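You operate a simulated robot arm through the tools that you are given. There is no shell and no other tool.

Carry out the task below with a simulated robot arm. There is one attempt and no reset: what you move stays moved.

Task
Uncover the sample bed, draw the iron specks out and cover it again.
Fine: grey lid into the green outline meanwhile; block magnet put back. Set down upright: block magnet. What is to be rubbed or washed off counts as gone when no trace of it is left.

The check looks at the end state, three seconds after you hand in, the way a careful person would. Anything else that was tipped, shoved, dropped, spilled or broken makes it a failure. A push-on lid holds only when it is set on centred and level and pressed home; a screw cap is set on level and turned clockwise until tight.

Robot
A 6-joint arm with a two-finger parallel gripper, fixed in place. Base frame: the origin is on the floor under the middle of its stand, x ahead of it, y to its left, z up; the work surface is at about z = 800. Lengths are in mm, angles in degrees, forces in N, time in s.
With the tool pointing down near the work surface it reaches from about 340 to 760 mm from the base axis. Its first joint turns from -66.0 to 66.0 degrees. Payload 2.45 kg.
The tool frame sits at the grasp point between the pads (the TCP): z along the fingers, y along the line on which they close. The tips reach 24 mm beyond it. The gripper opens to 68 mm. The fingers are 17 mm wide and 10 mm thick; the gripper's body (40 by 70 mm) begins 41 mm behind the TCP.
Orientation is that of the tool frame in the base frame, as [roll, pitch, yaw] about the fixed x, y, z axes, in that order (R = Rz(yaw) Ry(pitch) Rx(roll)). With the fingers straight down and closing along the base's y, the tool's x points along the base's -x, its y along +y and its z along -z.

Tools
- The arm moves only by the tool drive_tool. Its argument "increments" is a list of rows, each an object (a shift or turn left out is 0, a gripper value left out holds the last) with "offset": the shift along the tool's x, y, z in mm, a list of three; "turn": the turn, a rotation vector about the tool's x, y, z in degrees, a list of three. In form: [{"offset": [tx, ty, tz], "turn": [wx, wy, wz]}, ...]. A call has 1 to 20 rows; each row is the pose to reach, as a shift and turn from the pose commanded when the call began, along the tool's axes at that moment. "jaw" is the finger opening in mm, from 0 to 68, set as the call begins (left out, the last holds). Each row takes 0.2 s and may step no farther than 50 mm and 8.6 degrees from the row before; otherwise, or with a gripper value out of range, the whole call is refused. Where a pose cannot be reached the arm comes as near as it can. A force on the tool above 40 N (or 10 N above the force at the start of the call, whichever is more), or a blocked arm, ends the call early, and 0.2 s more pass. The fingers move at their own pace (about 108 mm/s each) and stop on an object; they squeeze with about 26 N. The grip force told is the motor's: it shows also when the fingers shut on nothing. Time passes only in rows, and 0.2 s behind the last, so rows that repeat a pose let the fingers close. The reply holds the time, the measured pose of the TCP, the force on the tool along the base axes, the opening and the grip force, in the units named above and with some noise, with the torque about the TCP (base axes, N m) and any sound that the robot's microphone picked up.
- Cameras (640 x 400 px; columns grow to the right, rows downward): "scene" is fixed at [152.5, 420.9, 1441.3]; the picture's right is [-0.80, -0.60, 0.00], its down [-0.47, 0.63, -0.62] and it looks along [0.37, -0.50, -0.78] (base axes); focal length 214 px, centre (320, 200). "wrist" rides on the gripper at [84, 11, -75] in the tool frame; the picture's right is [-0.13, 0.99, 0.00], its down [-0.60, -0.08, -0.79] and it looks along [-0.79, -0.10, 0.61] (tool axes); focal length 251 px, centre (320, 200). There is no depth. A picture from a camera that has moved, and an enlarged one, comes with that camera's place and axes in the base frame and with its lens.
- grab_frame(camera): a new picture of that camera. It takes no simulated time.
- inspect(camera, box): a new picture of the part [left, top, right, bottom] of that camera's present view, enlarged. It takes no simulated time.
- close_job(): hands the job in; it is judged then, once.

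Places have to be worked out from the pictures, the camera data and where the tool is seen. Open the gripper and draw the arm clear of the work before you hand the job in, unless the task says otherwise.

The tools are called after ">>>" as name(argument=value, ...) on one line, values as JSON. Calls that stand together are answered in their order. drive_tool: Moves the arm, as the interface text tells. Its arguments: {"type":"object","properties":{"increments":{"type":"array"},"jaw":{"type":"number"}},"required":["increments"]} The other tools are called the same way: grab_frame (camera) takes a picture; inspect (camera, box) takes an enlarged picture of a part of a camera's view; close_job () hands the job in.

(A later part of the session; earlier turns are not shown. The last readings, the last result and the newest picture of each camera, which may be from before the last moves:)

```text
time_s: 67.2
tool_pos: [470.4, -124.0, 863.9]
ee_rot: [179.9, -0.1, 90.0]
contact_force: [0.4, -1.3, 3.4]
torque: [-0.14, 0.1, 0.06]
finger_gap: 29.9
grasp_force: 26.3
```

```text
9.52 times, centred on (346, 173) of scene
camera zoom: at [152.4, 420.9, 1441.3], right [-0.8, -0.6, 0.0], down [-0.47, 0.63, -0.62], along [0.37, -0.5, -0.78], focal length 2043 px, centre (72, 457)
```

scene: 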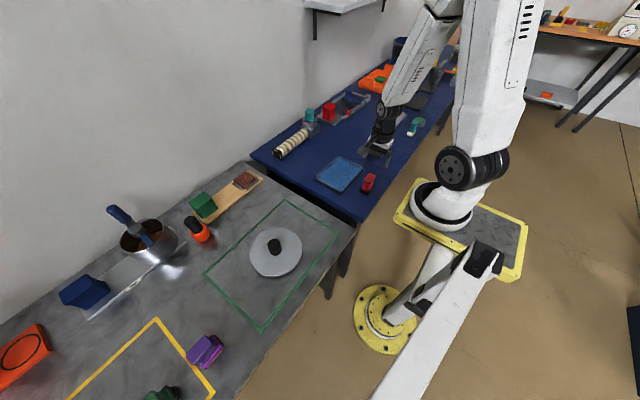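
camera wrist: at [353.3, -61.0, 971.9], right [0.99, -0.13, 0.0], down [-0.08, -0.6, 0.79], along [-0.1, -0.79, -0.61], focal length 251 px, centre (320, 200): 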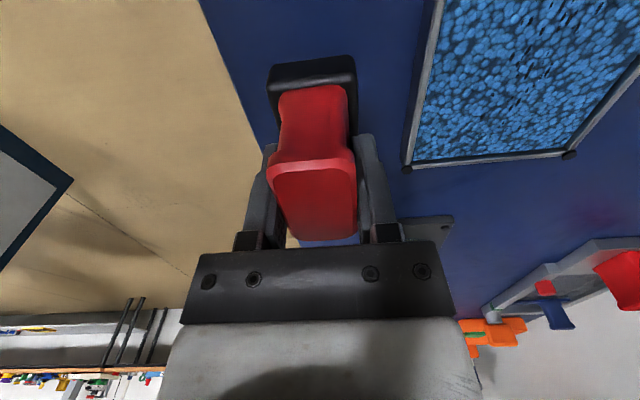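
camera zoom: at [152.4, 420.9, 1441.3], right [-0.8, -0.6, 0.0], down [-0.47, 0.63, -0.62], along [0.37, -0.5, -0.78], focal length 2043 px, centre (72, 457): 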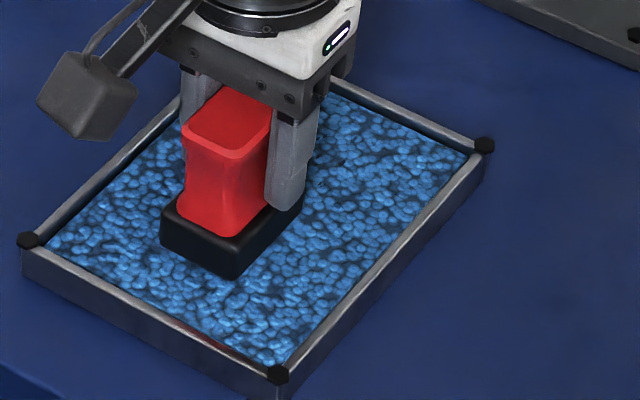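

I enlarge the part just vacated by the magnet to check for remaining specks.

>>> inspect(camera="scene", box=[338, 158, 362, 178])

>>> inspect(camera="scene", box=[322, 165, 350, 188])

```text
16.00 times, centred on (350, 168) of scene
camera zoom: at [152.4, 420.9, 1441.3], right [-0.8, -0.6, 0.0], down [-0.47, 0.63, -0.62], along [0.37, -0.5, -0.78], focal length 3432 px, centre (-160, 712)
```

zoom: 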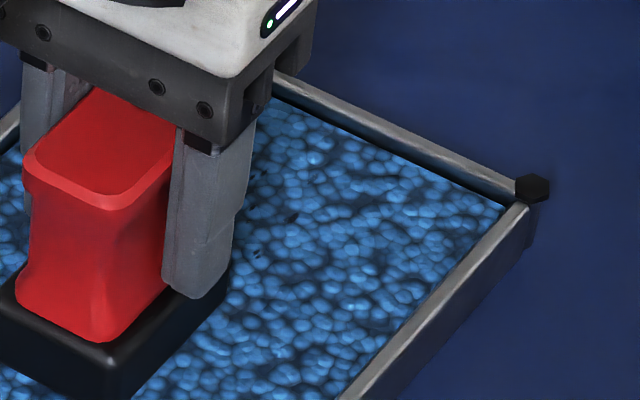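

```text
16.00 times, centred on (336, 176) of scene
camera zoom: at [152.4, 420.9, 1441.3], right [-0.8, -0.6, 0.0], down [-0.47, 0.63, -0.62], along [0.37, -0.5, -0.78], focal length 3432 px, centre (64, 576)
```

zoom: 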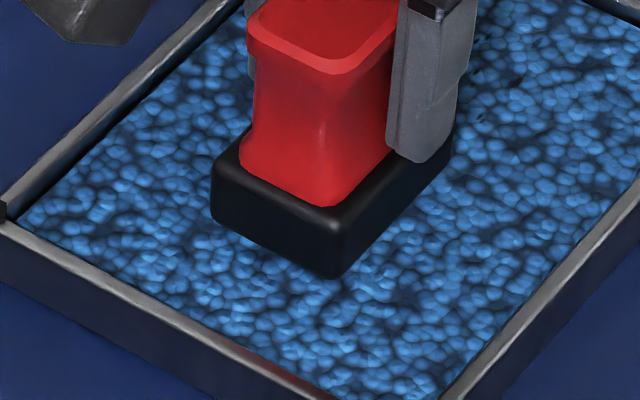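

Only specks the face hasn't touched (y < -167) are visible in the vacated area. I continue the light-contact wipe toward y≈-181 along x≈463.

>>> drive_tool(increments=[{"offset": [5, 0, 0]}, {"offset": [10, 0, 0]}, {"offset": [10, -4, 0]}, {"offset": [10, -8, 0]}, {"offset": [5, -8, 0]}, {"offset": [0, -8, 0]}, {"offset": [-5, -8, 0]}, {"offset": [-10, -8, 0]}, {"offset": [-15, -8, 0]}, {"offset": [-20, -8, 0]}, {"offset": [-25, -8, 0]}, {"offset": [-30, -8, 0]}, {"offset": [-35, -8, 0]}, {"offset": [-40, -8, 0]}, {"offset": [-45, -8, 0]}, {"offset": [-50, -8, 0]}, {"offset": [-54, -8, 0]}, {"offset": [-56, -8, 0]}])

>>> inspect(camera="scene", box=[318, 152, 374, 194])

>>> inspect(camera="wrist", box=[170, 0, 450, 190])

```text
time_s: 71.0
tool_pos: [463.3, -179.5, 864.1]
ee_rot: [179.9, -0.1, 90.0]
contact_force: [0.0, 3.7, 7.6]
torque: [0.1, 0.12, -0.06]
finger_gap: 29.5
grasp_force: 26.1
```

```text
9.52 times, centred on (346, 173) of scene
camera zoom: at [152.4, 421.0, 1441.3], right [-0.8, -0.6, 0.0], down [-0.47, 0.63, -0.62], along [0.37, -0.5, -0.78], focal length 2043 px, centre (72, 457)
```

zoom: 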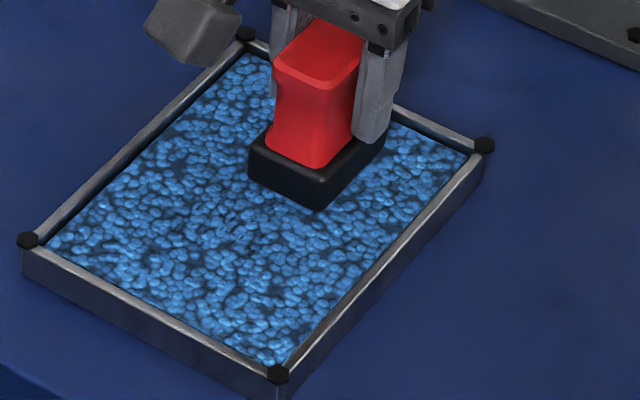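

```text
2.11 times, centred on (310, 95) of wrist
camera zoom: at [474.0, -95.6, 939.7], right [0.99, -0.13, 0.0], down [-0.08, -0.6, 0.79], along [-0.1, -0.79, -0.61], focal length 529 px, centre (341, 421)
```

zoom: 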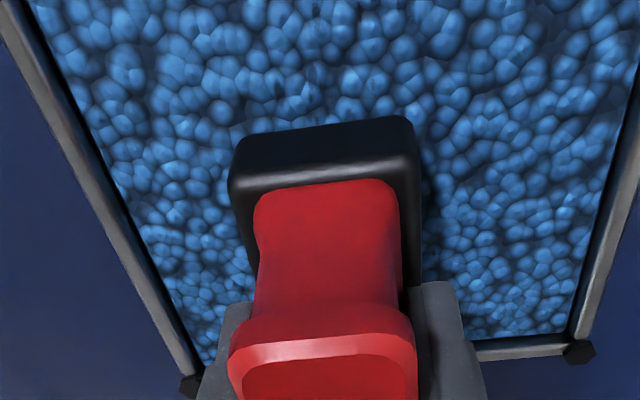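

It works in contact: the swept zone is clean. I shift to x≈484 and wipe back to y≈-110.

>>> drive_tool(increments=[{"offset": [0, 5, 0.1]}, {"offset": [0, 10, 0.1]}, {"offset": [0, 15, 0.1]}, {"offset": [0, 21, 0.1]}, {"offset": [5, 21, 0.1]}, {"offset": [10, 21, 0.1]}, {"offset": [15, 21, 0.1]}, {"offset": [20, 21, 0.1]}, {"offset": [25, 21, 0.1]}, {"offset": [30, 21, 0.1]}, {"offset": [35, 21, 0.1]}, {"offset": [40, 21, 0.1]}, {"offset": [45, 21, 0.1]}, {"offset": [50, 21, 0.1]}, {"offset": [55, 21, 0.1]}, {"offset": [60, 21, 0.1]}, {"offset": [65, 21, 0.1]}, {"offset": [71, 21, 0.1]}])

>>> inspect(camera="scene", box=[318, 152, 374, 194])

>>> inspect(camera="wrist", box=[170, 0, 450, 190])

```text
time_s: 74.8
tool_pos: [482.8, -108.4, 863.4]
ee_rot: [179.9, -0.2, 90.1]
contact_force: [-0.3, 0.1, -0.1]
torque: [-0.02, 0.0, 0.0]
finger_gap: 29.9
grasp_force: 26.2
```

```text
9.52 times, centred on (346, 173) of scene
camera zoom: at [152.5, 420.9, 1441.3], right [-0.8, -0.6, 0.0], down [-0.47, 0.63, -0.62], along [0.37, -0.5, -0.78], focal length 2043 px, centre (72, 457)
```

zoom: 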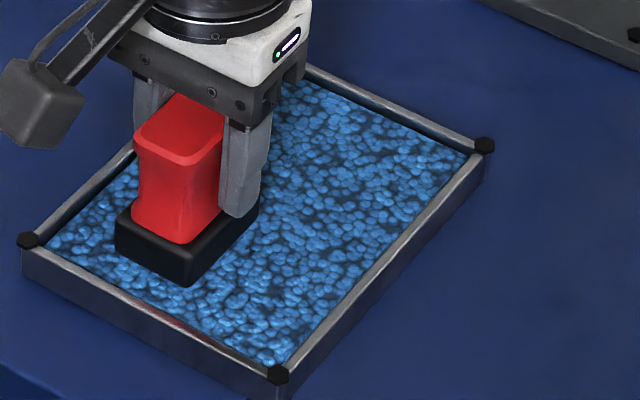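

```text
2.11 times, centred on (310, 95) of wrist
camera zoom: at [494.1, -24.8, 940.1], right [0.99, -0.13, 0.0], down [-0.08, -0.6, 0.79], along [-0.1, -0.79, -0.61], focal length 529 px, centre (341, 421)
```

zoom: 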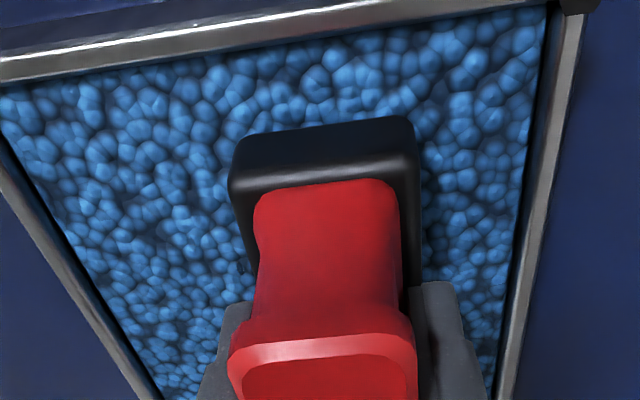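

The exposed area looks clean. I lift the magnet, move it to the side and inspect the entire bed for leftovers.

>>> drive_tool(increments=[{"offset": [0, 0, -2]}, {"offset": [0, 0, -6]}, {"offset": [0, 0, -12]}, {"offset": [0, 0, -20]}, {"offset": [0, 0, -28]}, {"offset": [0, 0, -33]}, {"offset": [-2, -5, -33]}, {"offset": [-5, -15, -33]}, {"offset": [-9, -30, -33]}, {"offset": [-13, -48, -33]}, {"offset": [-17, -66, -33]}, {"offset": [-21, -84, -33]}, {"offset": [-25, -102, -33]}, {"offset": [-29, -120, -33]}, {"offset": [-33, -134, -33]}, {"offset": [-35, -141, -33]}, {"offset": [-35, -144, -33]}, {"offset": [-35, -144, -33]}])

>>> inspect(camera="scene", box=[318, 152, 374, 194])

>>> inspect(camera="scene", box=[326, 160, 354, 182])

>>> inspect(camera="wrist", box=[390, 0, 640, 180])

```text
time_s: 78.6
tool_pos: [339.0, -144.0, 895.5]
ee_rot: [180.0, -0.1, 90.0]
contact_force: [-0.6, -0.3, -1.6]
torque: [0.0, -0.01, -0.02]
finger_gap: 29.9
grasp_force: 26.3
```

```text
9.52 times, centred on (346, 173) of scene
camera zoom: at [152.5, 420.9, 1441.3], right [-0.8, -0.6, 0.0], down [-0.47, 0.63, -0.62], along [0.37, -0.5, -0.78], focal length 2043 px, centre (72, 457)
```

zoom: 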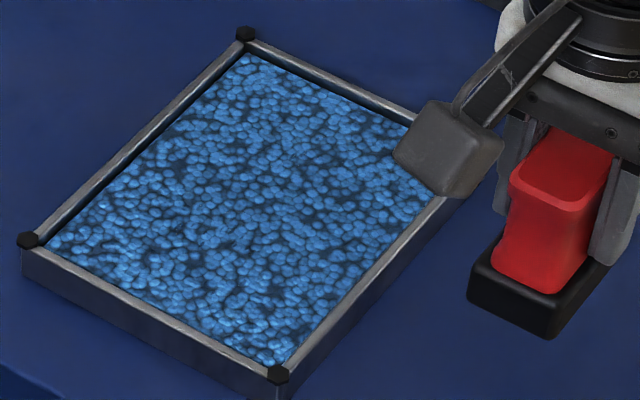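

```text
16.00 times, centred on (340, 171) of scene
camera zoom: at [152.5, 420.9, 1441.3], right [-0.8, -0.6, 0.0], down [-0.47, 0.63, -0.62], along [0.37, -0.5, -0.78], focal length 3432 px, centre (0, 664)
```

zoom: 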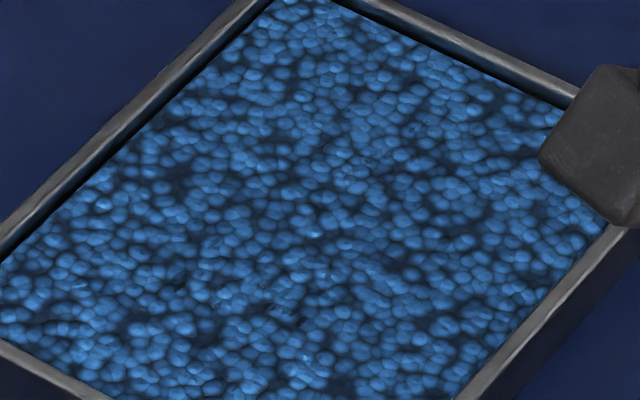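

```text
2.22 times, centred on (515, 90) of wrist
camera zoom: at [349.9, -59.7, 972.4], right [0.99, -0.13, 0.0], down [-0.08, -0.6, 0.79], along [-0.1, -0.79, -0.61], focal length 559 px, centre (-113, 444)
```

zoom: 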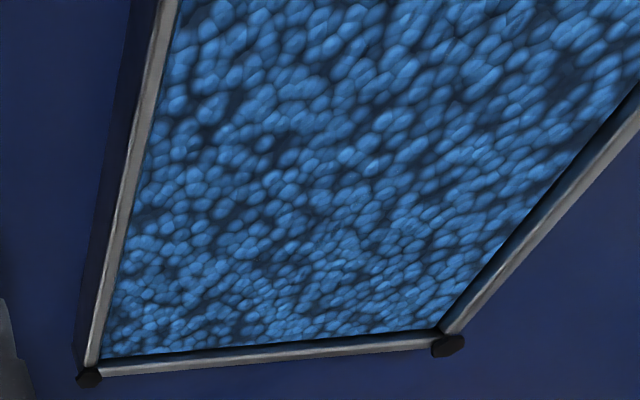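

Nearly clean, but some dark streaks may remain near the low middle of the enlarged view (around x≈457, y≈-110). I enlarge more.

>>> inspect(camera="scene", box=[332, 172, 344, 182])

>>> inspect(camera="scene", box=[340, 160, 354, 172])

>>> inspect(camera="scene", box=[326, 164, 340, 176])

>>> inspect(camera="wrist", box=[440, 0, 600, 110])

```text
16.00 times, centred on (338, 177) of scene
camera zoom: at [152.5, 420.9, 1441.3], right [-0.8, -0.6, 0.0], down [-0.47, 0.63, -0.62], along [0.37, -0.5, -0.78], focal length 3432 px, centre (32, 568)
```

zoom: 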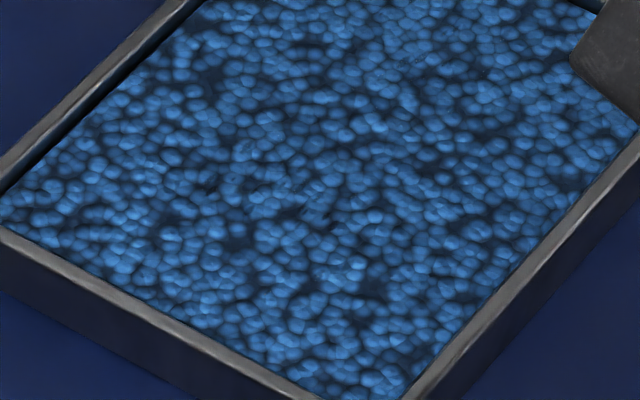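

```text
16.00 times, centred on (347, 166) of scene
camera zoom: at [152.5, 420.9, 1441.3], right [-0.8, -0.6, 0.0], down [-0.47, 0.63, -0.62], along [0.37, -0.5, -0.78], focal length 3432 px, centre (-112, 744)
```

zoom: 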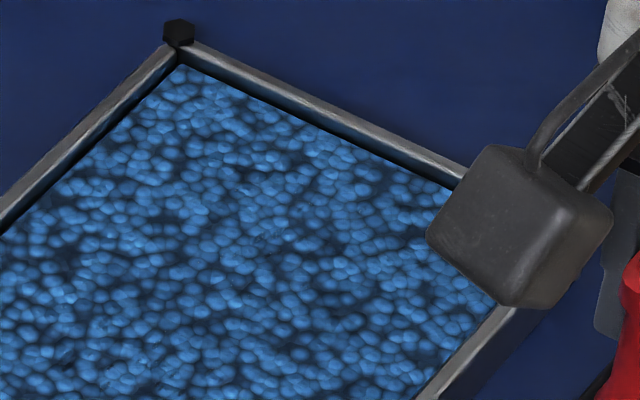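

```text
16.00 times, centred on (333, 170) of scene
camera zoom: at [152.5, 420.9, 1441.3], right [-0.8, -0.6, 0.0], down [-0.47, 0.63, -0.62], along [0.37, -0.5, -0.78], focal length 3432 px, centre (112, 680)
```

zoom: 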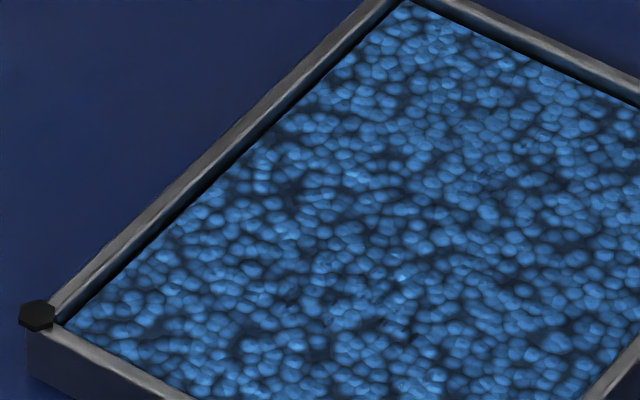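

```text
3.64 times, centred on (520, 55) of wrist
camera zoom: at [349.9, -59.7, 972.4], right [0.99, -0.13, 0.0], down [-0.08, -0.6, 0.79], along [-0.1, -0.79, -0.61], focal length 914 px, centre (-407, 727)
```

zoom: 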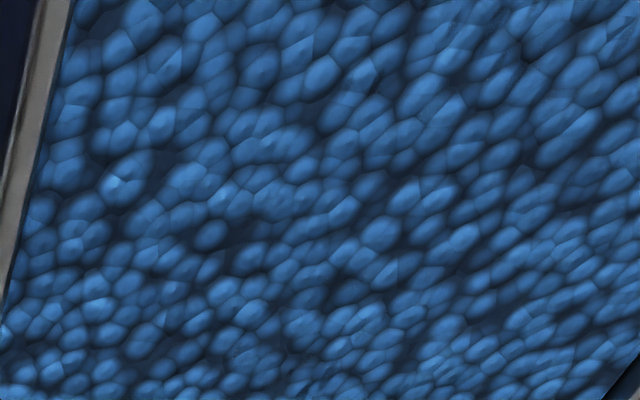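

There may still be faint remnants around y≈-110, where the contact was lightest. I do a second, slightly firmer wipe, starting there.

>>> drive_tool(increments=[{"offset": [3, 8, 0]}, {"offset": [8, 24, 0]}, {"offset": [14, 44, 0]}, {"offset": [20, 64, 0]}, {"offset": [26, 86, 0]}, {"offset": [32, 108, 0]}, {"offset": [36, 126, 0]}, {"offset": [37, 135, 0]}, {"offset": [37, 138, 0]}, {"offset": [37, 138, 8]}, {"offset": [37, 138, 16]}, {"offset": [37, 138, 24]}, {"offset": [37, 138, 28]}, {"offset": [37, 138, 31]}, {"offset": [37, 138, 32.5]}, {"offset": [37, 138, 33]}, {"offset": [37, 138, 33.2]}])

>>> inspect(camera="scene", box=[318, 152, 374, 194])

```text
time_s: 82.2
tool_pos: [478.8, -107.8, 865.1]
ee_rot: [179.9, 0.0, 90.1]
contact_force: [-0.1, 1.7, 3.8]
torque: [-0.02, 0.07, -0.03]
finger_gap: 29.9
grasp_force: 25.9
```

```text
9.52 times, centred on (346, 173) of scene
camera zoom: at [152.4, 421.0, 1441.3], right [-0.8, -0.6, 0.0], down [-0.47, 0.63, -0.62], along [0.37, -0.5, -0.78], focal length 2043 px, centre (72, 457)
```

zoom: 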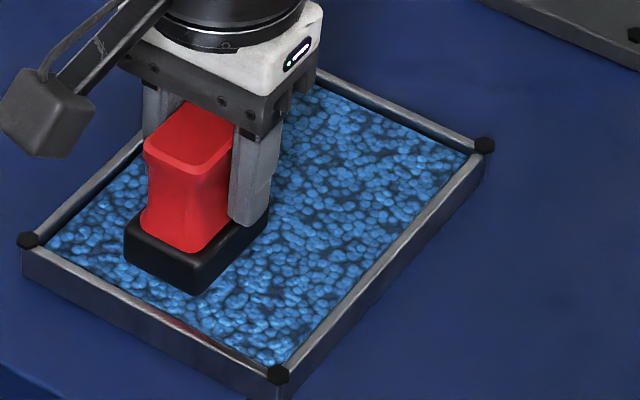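

Good light pressure (~5.6 N). I wipe a zigzag over the area.

>>> drive_tool(increments=[{"offset": [6, 0, 0]}, {"offset": [10, -6, 0]}, {"offset": [10, -12, 0]}, {"offset": [8, -18, 0]}, {"offset": [2, -18, 0]}, {"offset": [-4, -18, 0]}, {"offset": [-10, -18, 0]}, {"offset": [-12, -12, 0]}, {"offset": [-14, -6, 0]}, {"offset": [-14, 0, 0]}, {"offset": [-14, 6, 0]}, {"offset": [-16, 10, 0]}, {"offset": [-22, 10, 0]}, {"offset": [-26, 6, 0]}, {"offset": [-28, 0, 0]}, {"offset": [-28, -6, 0]}, {"offset": [-28, -12, 0]}, {"offset": [-30, -18, 0]}, {"offset": [-36, -20, 0]}, {"offset": [-42, -20, 0]}])

>>> inspect(camera="wrist", box=[170, 0, 450, 190])

>>> inspect(camera="scene", box=[326, 164, 354, 188])

```text
time_s: 86.4
tool_pos: [457.3, -149.2, 863.5]
ee_rot: [179.9, 0.0, 90.1]
contact_force: [-0.7, -0.6, -1.1]
torque: [0.0, 0.01, -0.03]
finger_gap: 29.9
grasp_force: 25.4
```

```text
2.11 times, centred on (310, 95) of wrist
camera zoom: at [468.5, -64.6, 939.9], right [0.99, -0.13, 0.0], down [-0.08, -0.6, 0.79], along [-0.1, -0.79, -0.61], focal length 529 px, centre (341, 421)
```

zoom: 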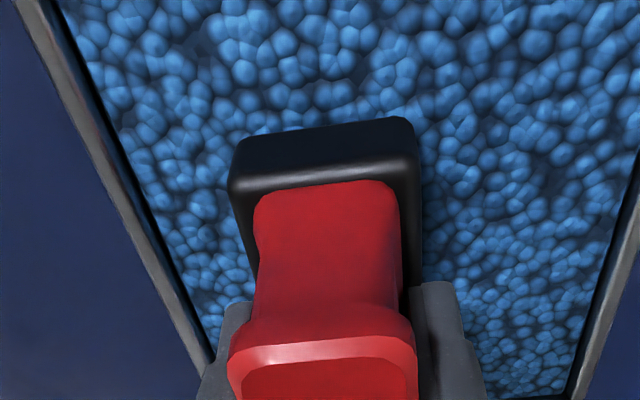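

```text
16.00 times, centred on (340, 176) of scene
camera zoom: at [152.5, 420.9, 1441.3], right [-0.8, -0.6, 0.0], down [-0.47, 0.63, -0.62], along [0.37, -0.5, -0.78], focal length 3432 px, centre (0, 584)
```

zoom: 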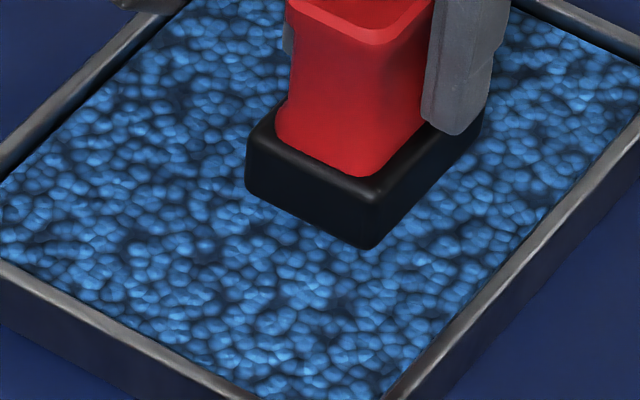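

Clean there. I press a touch more and wipe the remaining part toward y≈-181.

>>> drive_tool(increments=[{"offset": [0, 0, 0.3]}, {"offset": [-6, 0, 0.4]}, {"offset": [-12, 0, 0.4]}, {"offset": [-18, 0, 0.4]}, {"offset": [-24, 0, 0.4]}, {"offset": [-31, 0, 0.4]}, {"offset": [-31, 6, 0.4]}, {"offset": [-31, 12, 0.4]}, {"offset": [-31, 18, 0.4]}, {"offset": [-31, 24, 0.4]}, {"offset": [-31, 30, 0.4]}, {"offset": [-25, 30, 0.4]}, {"offset": [-19, 30, 0.4]}, {"offset": [-13, 30, 0.4]}, {"offset": [-7, 30, 0.4]}, {"offset": [-3, 24, 0.4]}, {"offset": [-3, 18, 0.4]}, {"offset": [-9, 14, 0.4]}, {"offset": [-15, 14, 0.4]}, {"offset": [-21, 14, 0.4]}])

>>> inspect(camera="wrist", box=[170, 0, 450, 190])

>>> inspect(camera="scene", box=[326, 164, 354, 188])

```text
time_s: 90.6
tool_pos: [471.3, -169.2, 864.3]
ee_rot: [179.9, -0.1, 90.1]
contact_force: [-0.4, 2.3, 4.8]
torque: [0.01, 0.08, -0.02]
finger_gap: 29.8
grasp_force: 25.8
```

```text
2.11 times, centred on (310, 95) of wrist
camera zoom: at [481.8, -86.3, 939.2], right [0.99, -0.13, 0.0], down [-0.08, -0.61, 0.79], along [-0.1, -0.79, -0.61], focal length 529 px, centre (341, 421)
```

zoom: 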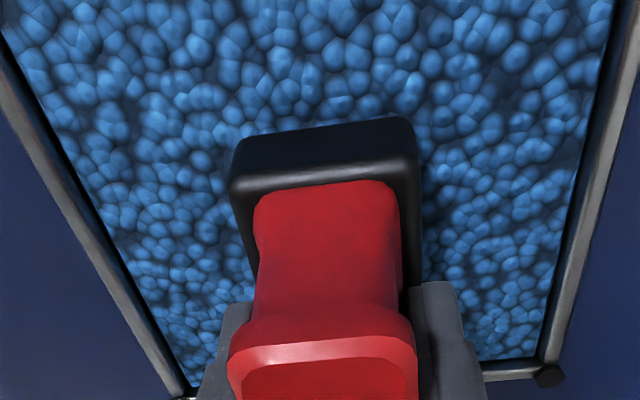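

```text
16.00 times, centred on (340, 176) of scene
camera zoom: at [152.4, 421.0, 1441.3], right [-0.8, -0.6, 0.0], down [-0.47, 0.63, -0.62], along [0.37, -0.5, -0.78], focal length 3432 px, centre (0, 584)
```

zoom: 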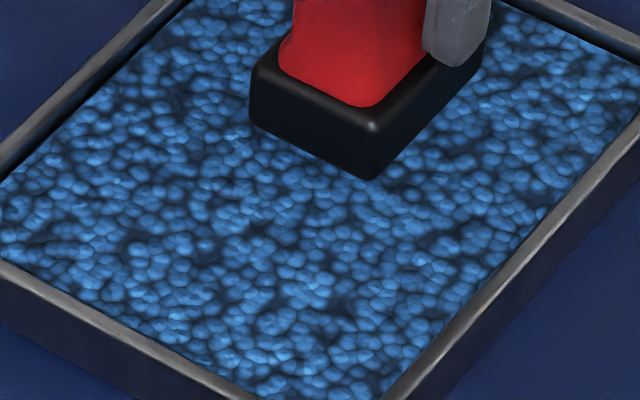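

I lift the magnet and carry it back over its home spot, inspecting the bed on the way.

>>> drive_tool(increments=[{"offset": [0, 0, -2]}, {"offset": [0, 0, -6]}, {"offset": [0, 0, -12]}, {"offset": [0, 0, -20]}, {"offset": [0, 0, -28]}, {"offset": [0, 0, -34]}, {"offset": [1, -5, -34]}, {"offset": [3, -15, -34]}, {"offset": [6, -30, -34]}, {"offset": [9, -48, -34]}, {"offset": [12, -66, -34]}, {"offset": [15, -84, -34]}, {"offset": [19, -102, -34]}, {"offset": [23, -117, -34]}, {"offset": [25, -127, -34]}, {"offset": [26, -131, -34]}, {"offset": [26.5, -132, -34]}, {"offset": [26.5, -132, -34]}])

>>> inspect(camera="scene", box=[318, 152, 374, 194])

>>> inspect(camera="scene", box=[326, 164, 354, 188])

>>> inspect(camera="scene", box=[336, 152, 364, 176])

>>> inspect(camera="wrist", box=[400, 0, 640, 180])

>>> inspect(camera="wrist", box=[220, 40, 420, 250])

```text
time_s: 94.4
tool_pos: [338.8, -142.6, 897.4]
ee_rot: [179.9, -0.2, 90.0]
contact_force: [0.9, 0.5, -1.8]
torque: [-0.02, 0.01, 0.02]
finger_gap: 29.9
grasp_force: 26.1
```

```text
9.52 times, centred on (346, 173) of scene
camera zoom: at [152.5, 420.9, 1441.3], right [-0.8, -0.6, 0.0], down [-0.47, 0.63, -0.62], along [0.37, -0.5, -0.78], focal length 2043 px, centre (72, 457)
```

zoom: 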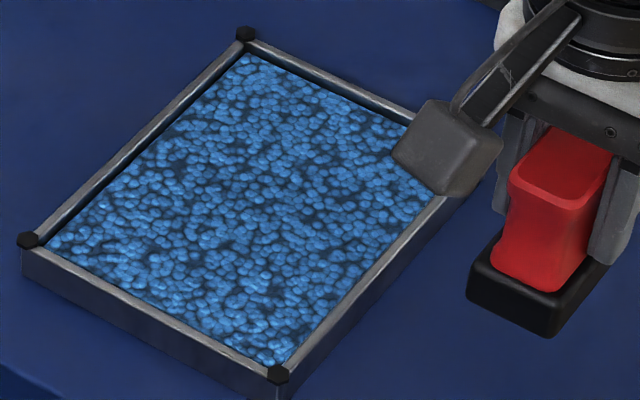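

```text
16.00 times, centred on (340, 176) of scene
camera zoom: at [152.5, 420.9, 1441.3], right [-0.8, -0.6, 0.0], down [-0.47, 0.63, -0.62], along [0.37, -0.5, -0.78], focal length 3432 px, centre (0, 584)
```

zoom: 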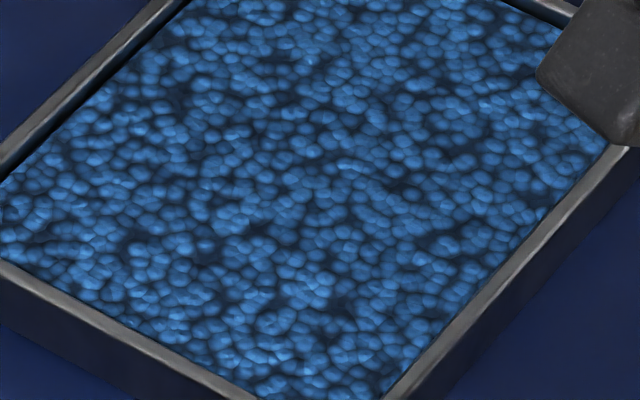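

```text
16.00 times, centred on (350, 164) of scene
camera zoom: at [152.5, 420.9, 1441.3], right [-0.8, -0.6, 0.0], down [-0.47, 0.63, -0.62], along [0.37, -0.5, -0.78], focal length 3432 px, centre (-160, 776)
```

zoom: 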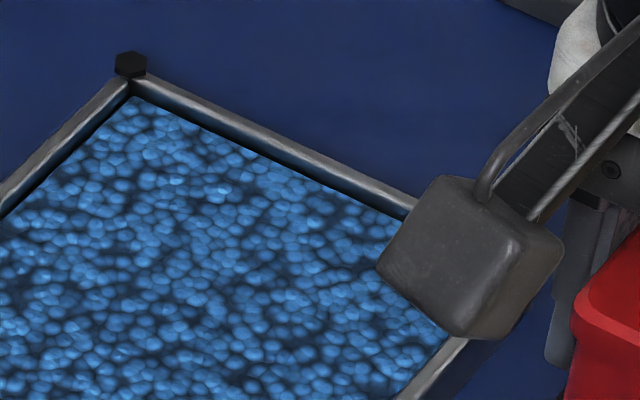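

```text
2.22 times, centred on (520, 90) of wrist
camera zoom: at [350.1, -59.3, 973.0], right [0.99, -0.13, 0.0], down [-0.08, -0.6, 0.79], along [-0.1, -0.79, -0.61], focal length 559 px, centre (-124, 444)
```

zoom: 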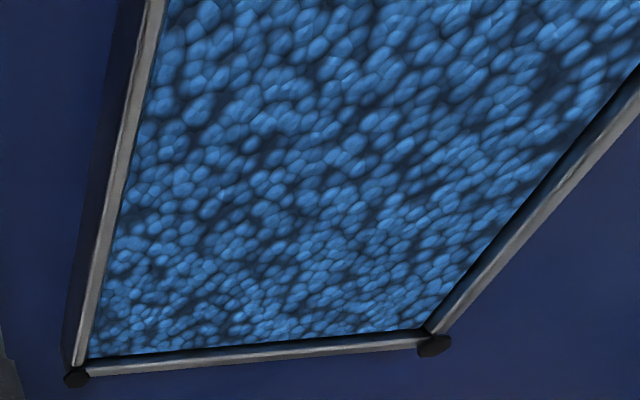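

```text
1.90 times, centred on (320, 145) of wrist
camera zoom: at [350.1, -59.3, 973.0], right [0.99, -0.13, 0.0], down [-0.08, -0.6, 0.79], along [-0.1, -0.79, -0.61], focal length 479 px, centre (320, 305)
```

zoom: 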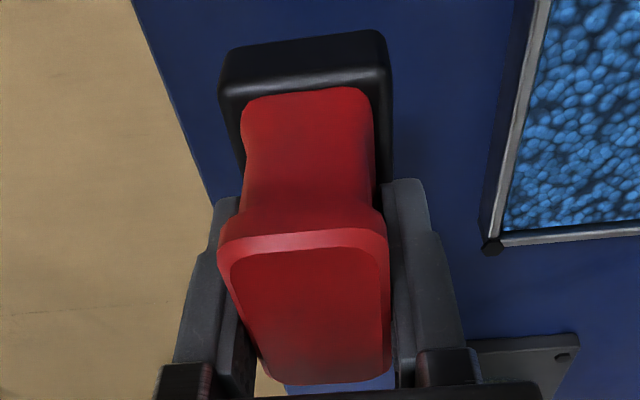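

The bed looks clean from here. To examine the near part (y > -140) up close, I shift the tool 60 mm in +y, beside the tray, and use the wrist camera.

>>> drive_tool(increments=[{"offset": [5, 0, 0]}, {"offset": [15, 0, 0]}, {"offset": [28, 0, 0]}, {"offset": [42, 0, 0]}, {"offset": [54, 0, 0]}, {"offset": [60, 0, 0]}, {"offset": [60, 0, 0]}])

>>> inspect(camera="wrist", box=[400, 0, 640, 180])

>>> inspect(camera="wrist", box=[440, 0, 560, 80])

>>> inspect(camera="wrist", box=[440, 60, 560, 140])

```text
time_s: 96.0
tool_pos: [338.7, -84.3, 897.2]
ee_rot: [180.0, -0.1, 89.9]
contact_force: [0.0, -0.3, -0.8]
torque: [0.02, 0.01, -0.04]
finger_gap: 29.7
grasp_force: 25.7
```

```text
2.22 times, centred on (520, 90) of wrist
camera zoom: at [349.8, 0.1, 972.8], right [0.99, -0.13, 0.0], down [-0.08, -0.6, 0.79], along [-0.1, -0.79, -0.61], focal length 559 px, centre (-124, 444)
```

zoom: 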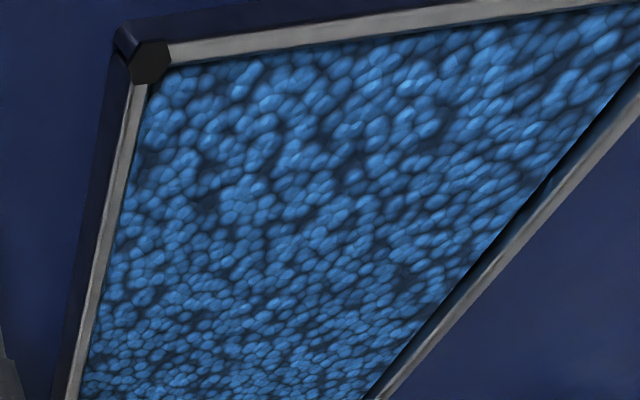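

```text
5.00 times, centred on (500, 40) of wrist
camera zoom: at [349.8, 0.1, 972.8], right [0.99, -0.13, 0.0], down [-0.08, -0.6, 0.79], along [-0.1, -0.79, -0.61], focal length 1257 px, centre (-580, 1000)
```

zoom: 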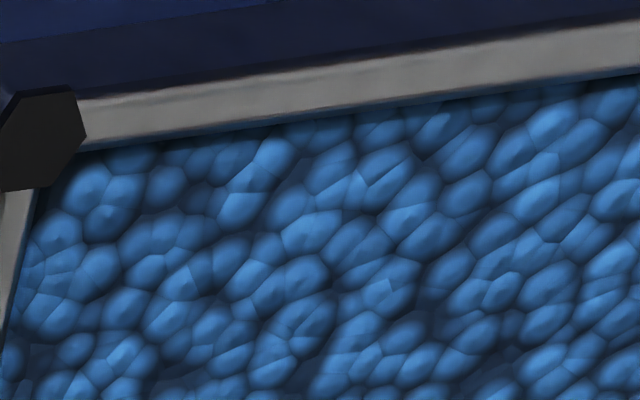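

```text
5.00 times, centred on (500, 100) of wrist
camera zoom: at [349.8, 0.1, 972.8], right [0.99, -0.13, 0.0], down [-0.08, -0.6, 0.79], along [-0.1, -0.79, -0.61], focal length 1257 px, centre (-580, 700)
```

zoom: 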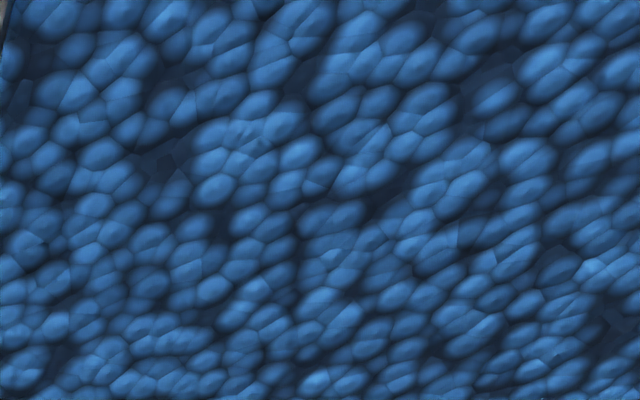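

That part is clean. I check the remaining far strip in this same view too.

>>> inspect(camera="wrist", box=[430, 120, 560, 210])

>>> inspect(camera="wrist", box=[520, 20, 640, 120])

```text
4.44 times, centred on (495, 165) of wrist
camera zoom: at [349.8, 0.1, 972.8], right [0.99, -0.13, 0.0], down [-0.08, -0.6, 0.79], along [-0.1, -0.79, -0.61], focal length 1118 px, centre (-458, 356)
```

zoom: 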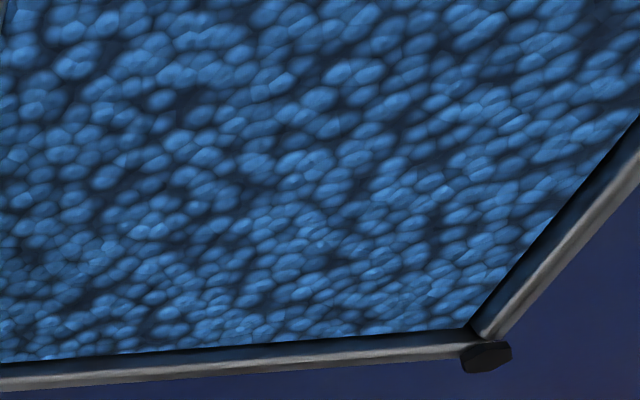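

```text
4.00 times, centred on (580, 70) of wrist
camera zoom: at [349.8, 0.1, 972.8], right [0.99, -0.13, 0.0], down [-0.08, -0.6, 0.79], along [-0.1, -0.79, -0.61], focal length 1006 px, centre (-720, 720)
```

zoom: 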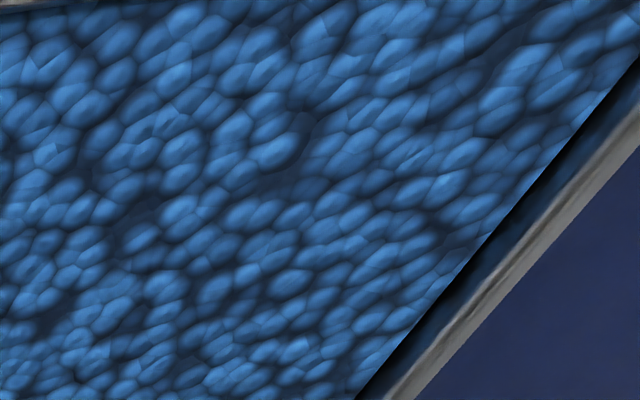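

The whole bed is clean. I now take the magnet back to its original spot (340, -144.5) and lower it toward the table, feeling for contact at the end.

>>> drive_tool(increments=[{"offset": [-5, 0, 0]}, {"offset": [-15, 0.2, 0]}, {"offset": [-28, 0.5, 0]}, {"offset": [-42, 0.8, 0]}, {"offset": [-54, 1, 0]}, {"offset": [-61, 1, 0]}, {"offset": [-62, 1, 0]}, {"offset": [-62, 1, 5]}, {"offset": [-62, 1, 14]}, {"offset": [-62, 1, 24]}, {"offset": [-62, 1, 33]}, {"offset": [-62, 1, 40]}, {"offset": [-62, 1, 43]}, {"offset": [-62, 1, 45]}, {"offset": [-62, 1, 45]}])

>>> inspect(camera="scene", box=[335, 145, 400, 200])

>>> inspect(camera="wrist", box=[200, 50, 440, 250])

```text
time_s: 99.2
tool_pos: [339.9, -145.4, 852.2]
ee_rot: [180.0, -0.1, 90.0]
contact_force: [-0.3, -0.5, -0.8]
torque: [0.0, 0.0, 0.03]
finger_gap: 29.7
grasp_force: 25.4
```

```text
7.27 times, centred on (368, 172) of scene
camera zoom: at [152.5, 420.9, 1441.3], right [-0.8, -0.6, 0.0], down [-0.47, 0.63, -0.62], along [0.37, -0.5, -0.78], focal length 1560 px, centre (-26, 400)
```

zoom: 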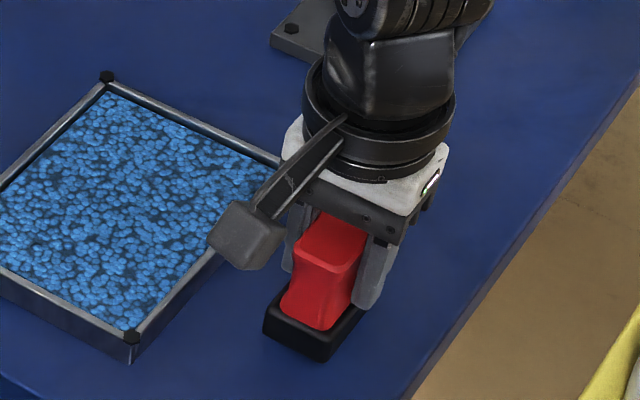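

```text
2.00 times, centred on (320, 150) of wrist
camera zoom: at [351.2, -61.4, 927.6], right [0.99, -0.13, 0.0], down [-0.08, -0.6, 0.79], along [-0.1, -0.79, -0.61], focal length 503 px, centre (320, 300)
```

zoom: 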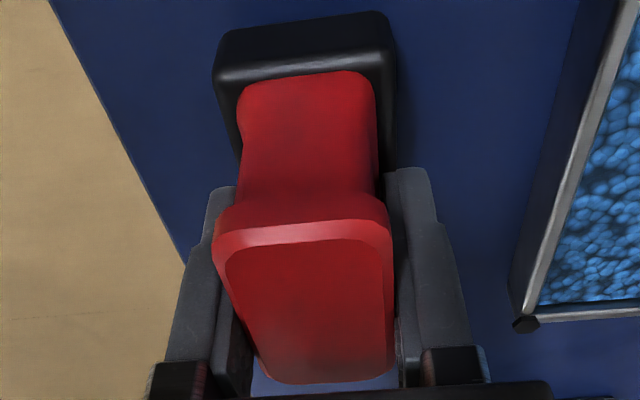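

The magnet has ridden up about 1–2 mm in the grip, so contact should come near TCP 848.5. I lower in small steps.

>>> drive_tool(increments=[{"offset": [0, 0, 1]}, {"offset": [0, 0, 2]}, {"offset": [0, 0, 3]}, {"offset": [0, 0, 3.5]}, {"offset": [0, 0, 3.5]}])

```text
time_s: 100.4
tool_pos: [340.6, -145.3, 848.4]
ee_rot: [179.9, 0.0, 90.1]
contact_force: [0.2, 0.3, -1.6]
torque: [-0.04, -0.01, -0.01]
finger_gap: 29.9
grasp_force: 25.7
```

Still hanging (weight only). Further half-millimetre steps.

>>> drive_tool(increments=[{"offset": [0, 0, 0.5]}, {"offset": [0, 0, 1]}, {"offset": [0, 0, 1]}])

```text
time_s: 101.2
tool_pos: [340.2, -145.0, 847.6]
ee_rot: [179.9, -0.2, 90.1]
contact_force: [-0.1, 0.8, -1.8]
torque: [0.02, 0.06, -0.02]
finger_gap: 30.1
grasp_force: 26.0
```

No contact yet at 848.5; I continue.

>>> drive_tool(increments=[{"offset": [0, 0, 0.5]}, {"offset": [0, 0, 0.5]}, {"offset": [0, 0, 0.5]}])

>>> inspect(camera="scene", box=[345, 165, 390, 200])

```text
time_s: 102.0
tool_pos: [340.2, -145.4, 847.4]
ee_rot: [179.9, 0.1, 90.1]
contact_force: [-0.6, 0.8, 15.8]
torque: [0.24, 0.26, -0.03]
finger_gap: 29.9
grasp_force: 26.5
```

```text
11.43 times, centred on (368, 182) of scene
camera zoom: at [152.3, 421.0, 1441.3], right [-0.8, -0.6, 0.0], down [-0.47, 0.63, -0.62], along [0.37, -0.5, -0.78], focal length 2451 px, centre (-223, 400)
```

zoom: 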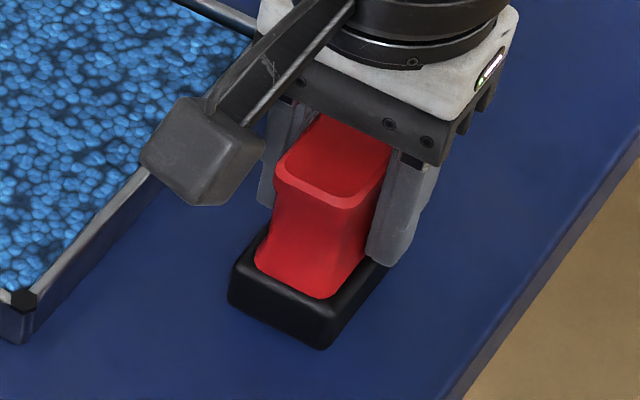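

Contact (≈16 N), and the base's outline matches its original position in the picture. I ease up slightly and open the fingers.

>>> drive_tool(increments=[{"offset": [0, 0, -0.4]}, {"offset": [0, 0, -0.4]}])

>>> drive_tool(increments=[{"offset": [0, 0, 0]}, {"offset": [0, 0, 0]}, {"offset": [0, 0, 0]}], jaw=64)

>>> inspect(camera="scene", box=[345, 165, 390, 200])

>>> inspect(camera="wrist", box=[200, 50, 440, 250])

```text
time_s: 102.6
tool_pos: [339.9, -145.7, 847.3]
ee_rot: [180.0, -0.1, 90.1]
contact_force: [0.7, -0.3, -1.3]
torque: [-0.02, -0.02, -0.01]
finger_gap: 30.1
grasp_force: 26.2
```

```text
time_s: 103.4
tool_pos: [339.9, -146.0, 847.6]
ee_rot: [180.0, -0.2, 90.1]
contact_force: [0.7, 0.2, 0.5]
torque: [0.0, 0.0, 0.02]
finger_gap: 64.0
grasp_force: 0.0
```

```text
11.43 times, centred on (368, 182) of scene
camera zoom: at [152.5, 420.9, 1441.3], right [-0.8, -0.6, 0.0], down [-0.47, 0.63, -0.62], along [0.37, -0.5, -0.78], focal length 2451 px, centre (-223, 400)
```

zoom: 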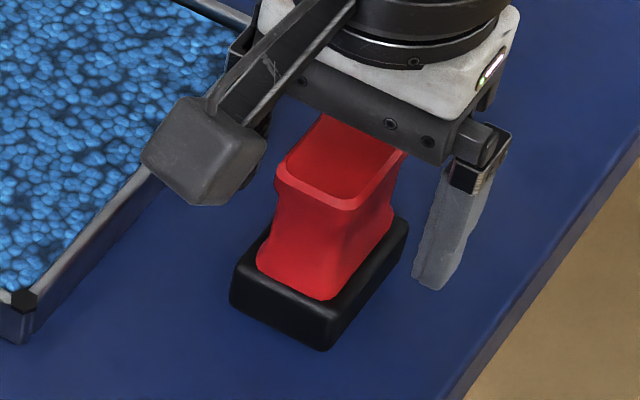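

```text
2.00 times, centred on (320, 150) of wrist
camera zoom: at [351.2, -61.5, 923.6], right [0.99, -0.13, 0.0], down [-0.08, -0.6, 0.79], along [-0.1, -0.79, -0.61], focal length 503 px, centre (320, 300)
```

zoom: 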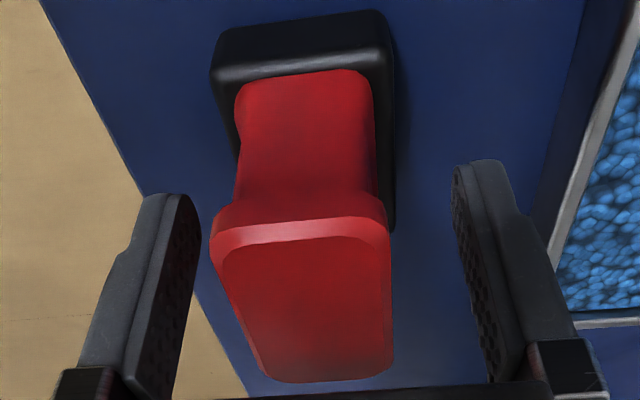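

The magnet stands upright on its old spot, released. I rise straight up and return to above the lid in the green outline.

>>> drive_tool(increments=[{"offset": [0, 0, -5]}, {"offset": [0, 0, -15]}, {"offset": [0, 0, -30]}, {"offset": [0, 0, -50]}, {"offset": [0, 0, -80]}, {"offset": [0, 0, -105]}, {"offset": [0, 0, -120]}, {"offset": [15, 3.7, -120]}, {"offset": [50, 12.4, -120]}, {"offset": [95, 23.5, -120]}, {"offset": [140, 34.7, -120]}, {"offset": [185, 45.8, -120]}, {"offset": [230, 57, -120]}, {"offset": [275, 68, -120]}, {"offset": [320, 79.2, -120]}, {"offset": [362, 89.6, -120]}, {"offset": [392, 97, -120]}, {"offset": [408, 101, -120]}, {"offset": [414, 102.5, -120]}, {"offset": [414, 102.5, -120]}], jaw=68)

>>> grab_frame(camera="scene")

>>> grab_frame(camera="wrist")

>>> inspect(camera="scene", box=[310, 145, 390, 205])

```text
time_s: 107.6
tool_pos: [442.4, 268.1, 969.3]
ee_rot: [179.9, 0.1, 90.2]
contact_force: [-0.9, 0.1, 1.3]
torque: [-0.02, 0.0, 0.01]
finger_gap: 68.2
grasp_force: 0.0
```

```text
taken
```

scene: 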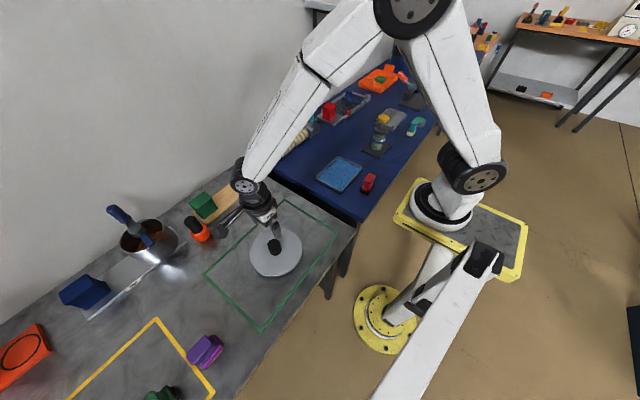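

```text
taken
camera wrist: at [453.6, 352.2, 1045.0], right [0.99, -0.13, 0.0], down [-0.08, -0.6, 0.79], along [-0.1, -0.79, -0.61], focal length 251 px, centre (320, 200)
```

wrist: 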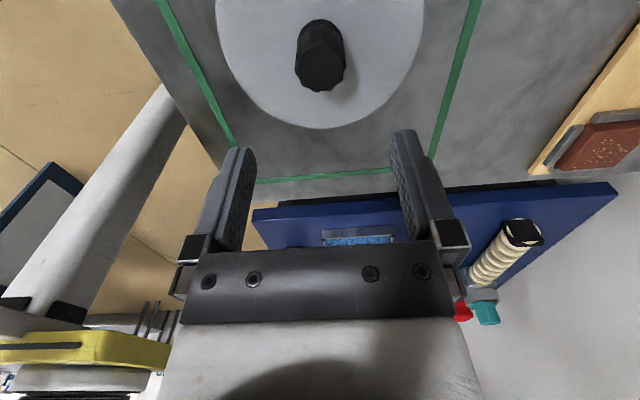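

```text
6.67 times, centred on (350, 175) of scene
camera zoom: at [152.5, 420.9, 1441.3], right [-0.8, -0.6, 0.0], down [-0.47, 0.63, -0.62], along [0.37, -0.5, -0.78], focal length 1430 px, centre (120, 367)
```

zoom: 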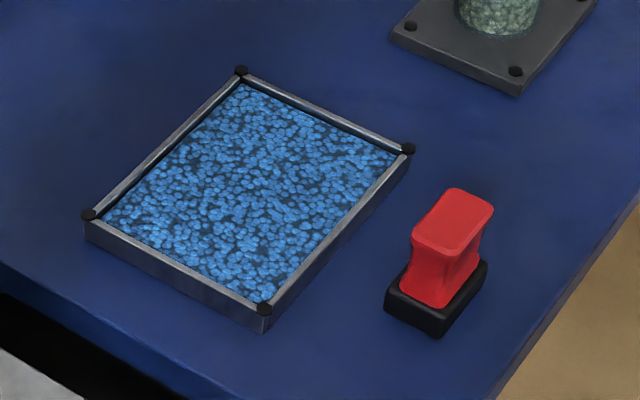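

Tray and magnet match their original places, and the bed is clear. I descend around the lid's knob.

>>> drive_tool(increments=[{"offset": [0, 0, 20]}, {"offset": [0, 0, 45]}, {"offset": [0, 0, 70]}, {"offset": [0, 0, 90]}, {"offset": [0, 0, 105]}, {"offset": [0, 0, 114]}, {"offset": [0, 0, 117]}, {"offset": [0, 0, 117]}], jaw=62)

>>> inspect(camera="wrist", box=[220, 90, 420, 230])

>>> inspect(camera="scene", box=[240, 200, 320, 280])

```text
time_s: 109.4
tool_pos: [442.1, 267.5, 852.0]
ee_rot: [179.9, -0.2, 90.2]
contact_force: [0.3, -0.3, -0.9]
torque: [0.0, 0.05, -0.04]
finger_gap: 62.2
grasp_force: 0.1
```

```text
2.86 times, centred on (320, 160) of wrist
camera zoom: at [454.0, 351.6, 927.2], right [0.99, -0.13, 0.0], down [-0.08, -0.6, 0.79], along [-0.1, -0.79, -0.61], focal length 718 px, centre (320, 314)
```

zoom: 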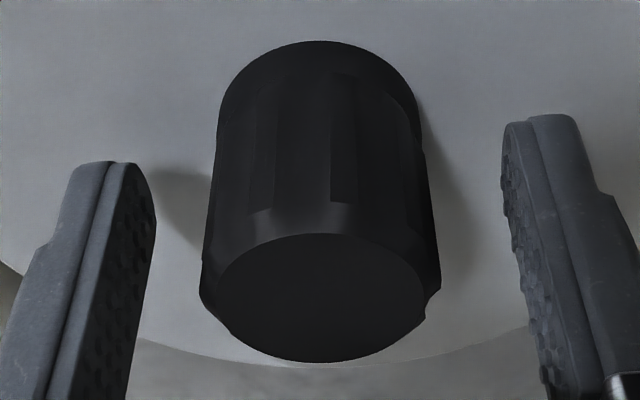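

```text
5.00 times, centred on (280, 240) of scene
camera zoom: at [152.5, 420.9, 1441.3], right [-0.8, -0.6, 0.0], down [-0.47, 0.63, -0.62], along [0.37, -0.5, -0.78], focal length 1072 px, centre (520, 0)
```

zoom: 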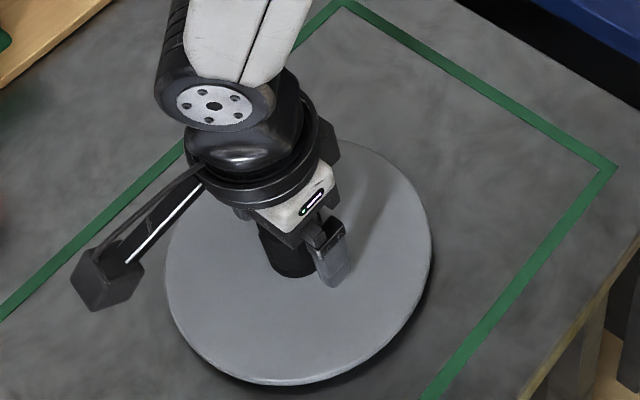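

Very close to the earlier grip pose; I make a sub-millimetre correction, go down the last 2.4 mm, and close on the knob.

>>> drive_tool(increments=[{"offset": [0.8, -1, 1.2]}, {"offset": [0.8, -1, 2.4]}, {"offset": [0.8, -1, 2.4]}], jaw=62)

>>> inspect(camera="wrist", box=[220, 90, 420, 230])

>>> drive_tool(increments=[{"offset": [0, 0, 0]}, {"offset": [0, 0, 0]}, {"offset": [0, 0, 0]}, {"offset": [0, 0, 0]}], jaw=10)

>>> inspect(camera="wrist", box=[220, 90, 420, 230])

```text
time_s: 110.2
tool_pos: [441.8, 269.5, 848.8]
ee_rot: [180.0, -0.1, 90.1]
contact_force: [-0.8, -0.1, 0.3]
torque: [0.0, -0.01, 0.01]
finger_gap: 62.1
grasp_force: 0.1
```

```text
2.86 times, centred on (320, 160) of wrist
camera zoom: at [452.7, 353.6, 924.7], right [0.99, -0.13, 0.0], down [-0.08, -0.6, 0.79], along [-0.1, -0.79, -0.61], focal length 718 px, centre (320, 314)
```

zoom: 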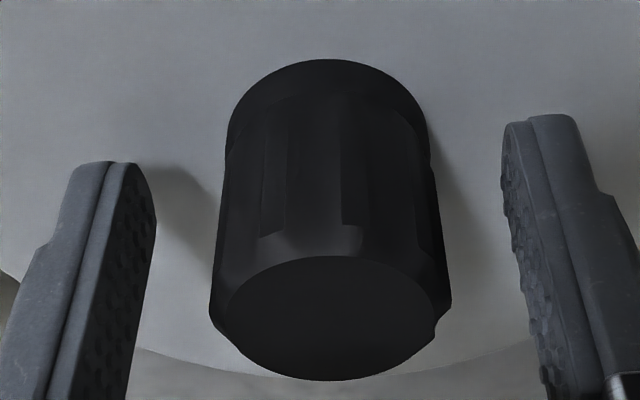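

```text
time_s: 111.2
tool_pos: [441.6, 269.1, 848.6]
ee_rot: [179.9, -0.1, 90.1]
contact_force: [-0.1, 0.2, 0.2]
torque: [0.03, -0.01, 0.01]
finger_gap: 36.6
grasp_force: 26.0
```

```text
2.86 times, centred on (320, 160) of wrist
camera zoom: at [452.7, 353.5, 924.7], right [0.99, -0.13, 0.0], down [-0.08, -0.6, 0.79], along [-0.1, -0.79, -0.61], focal length 718 px, centre (320, 314)
```

zoom: 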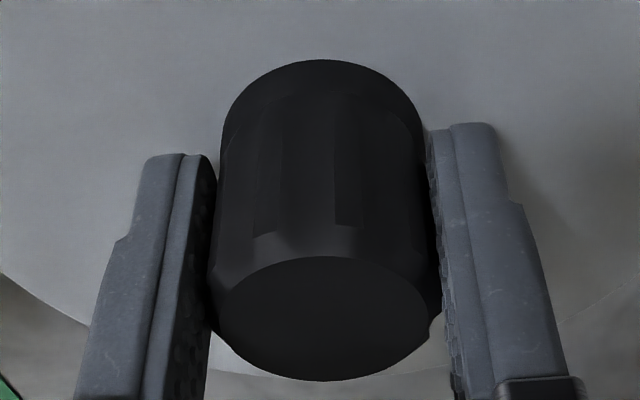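

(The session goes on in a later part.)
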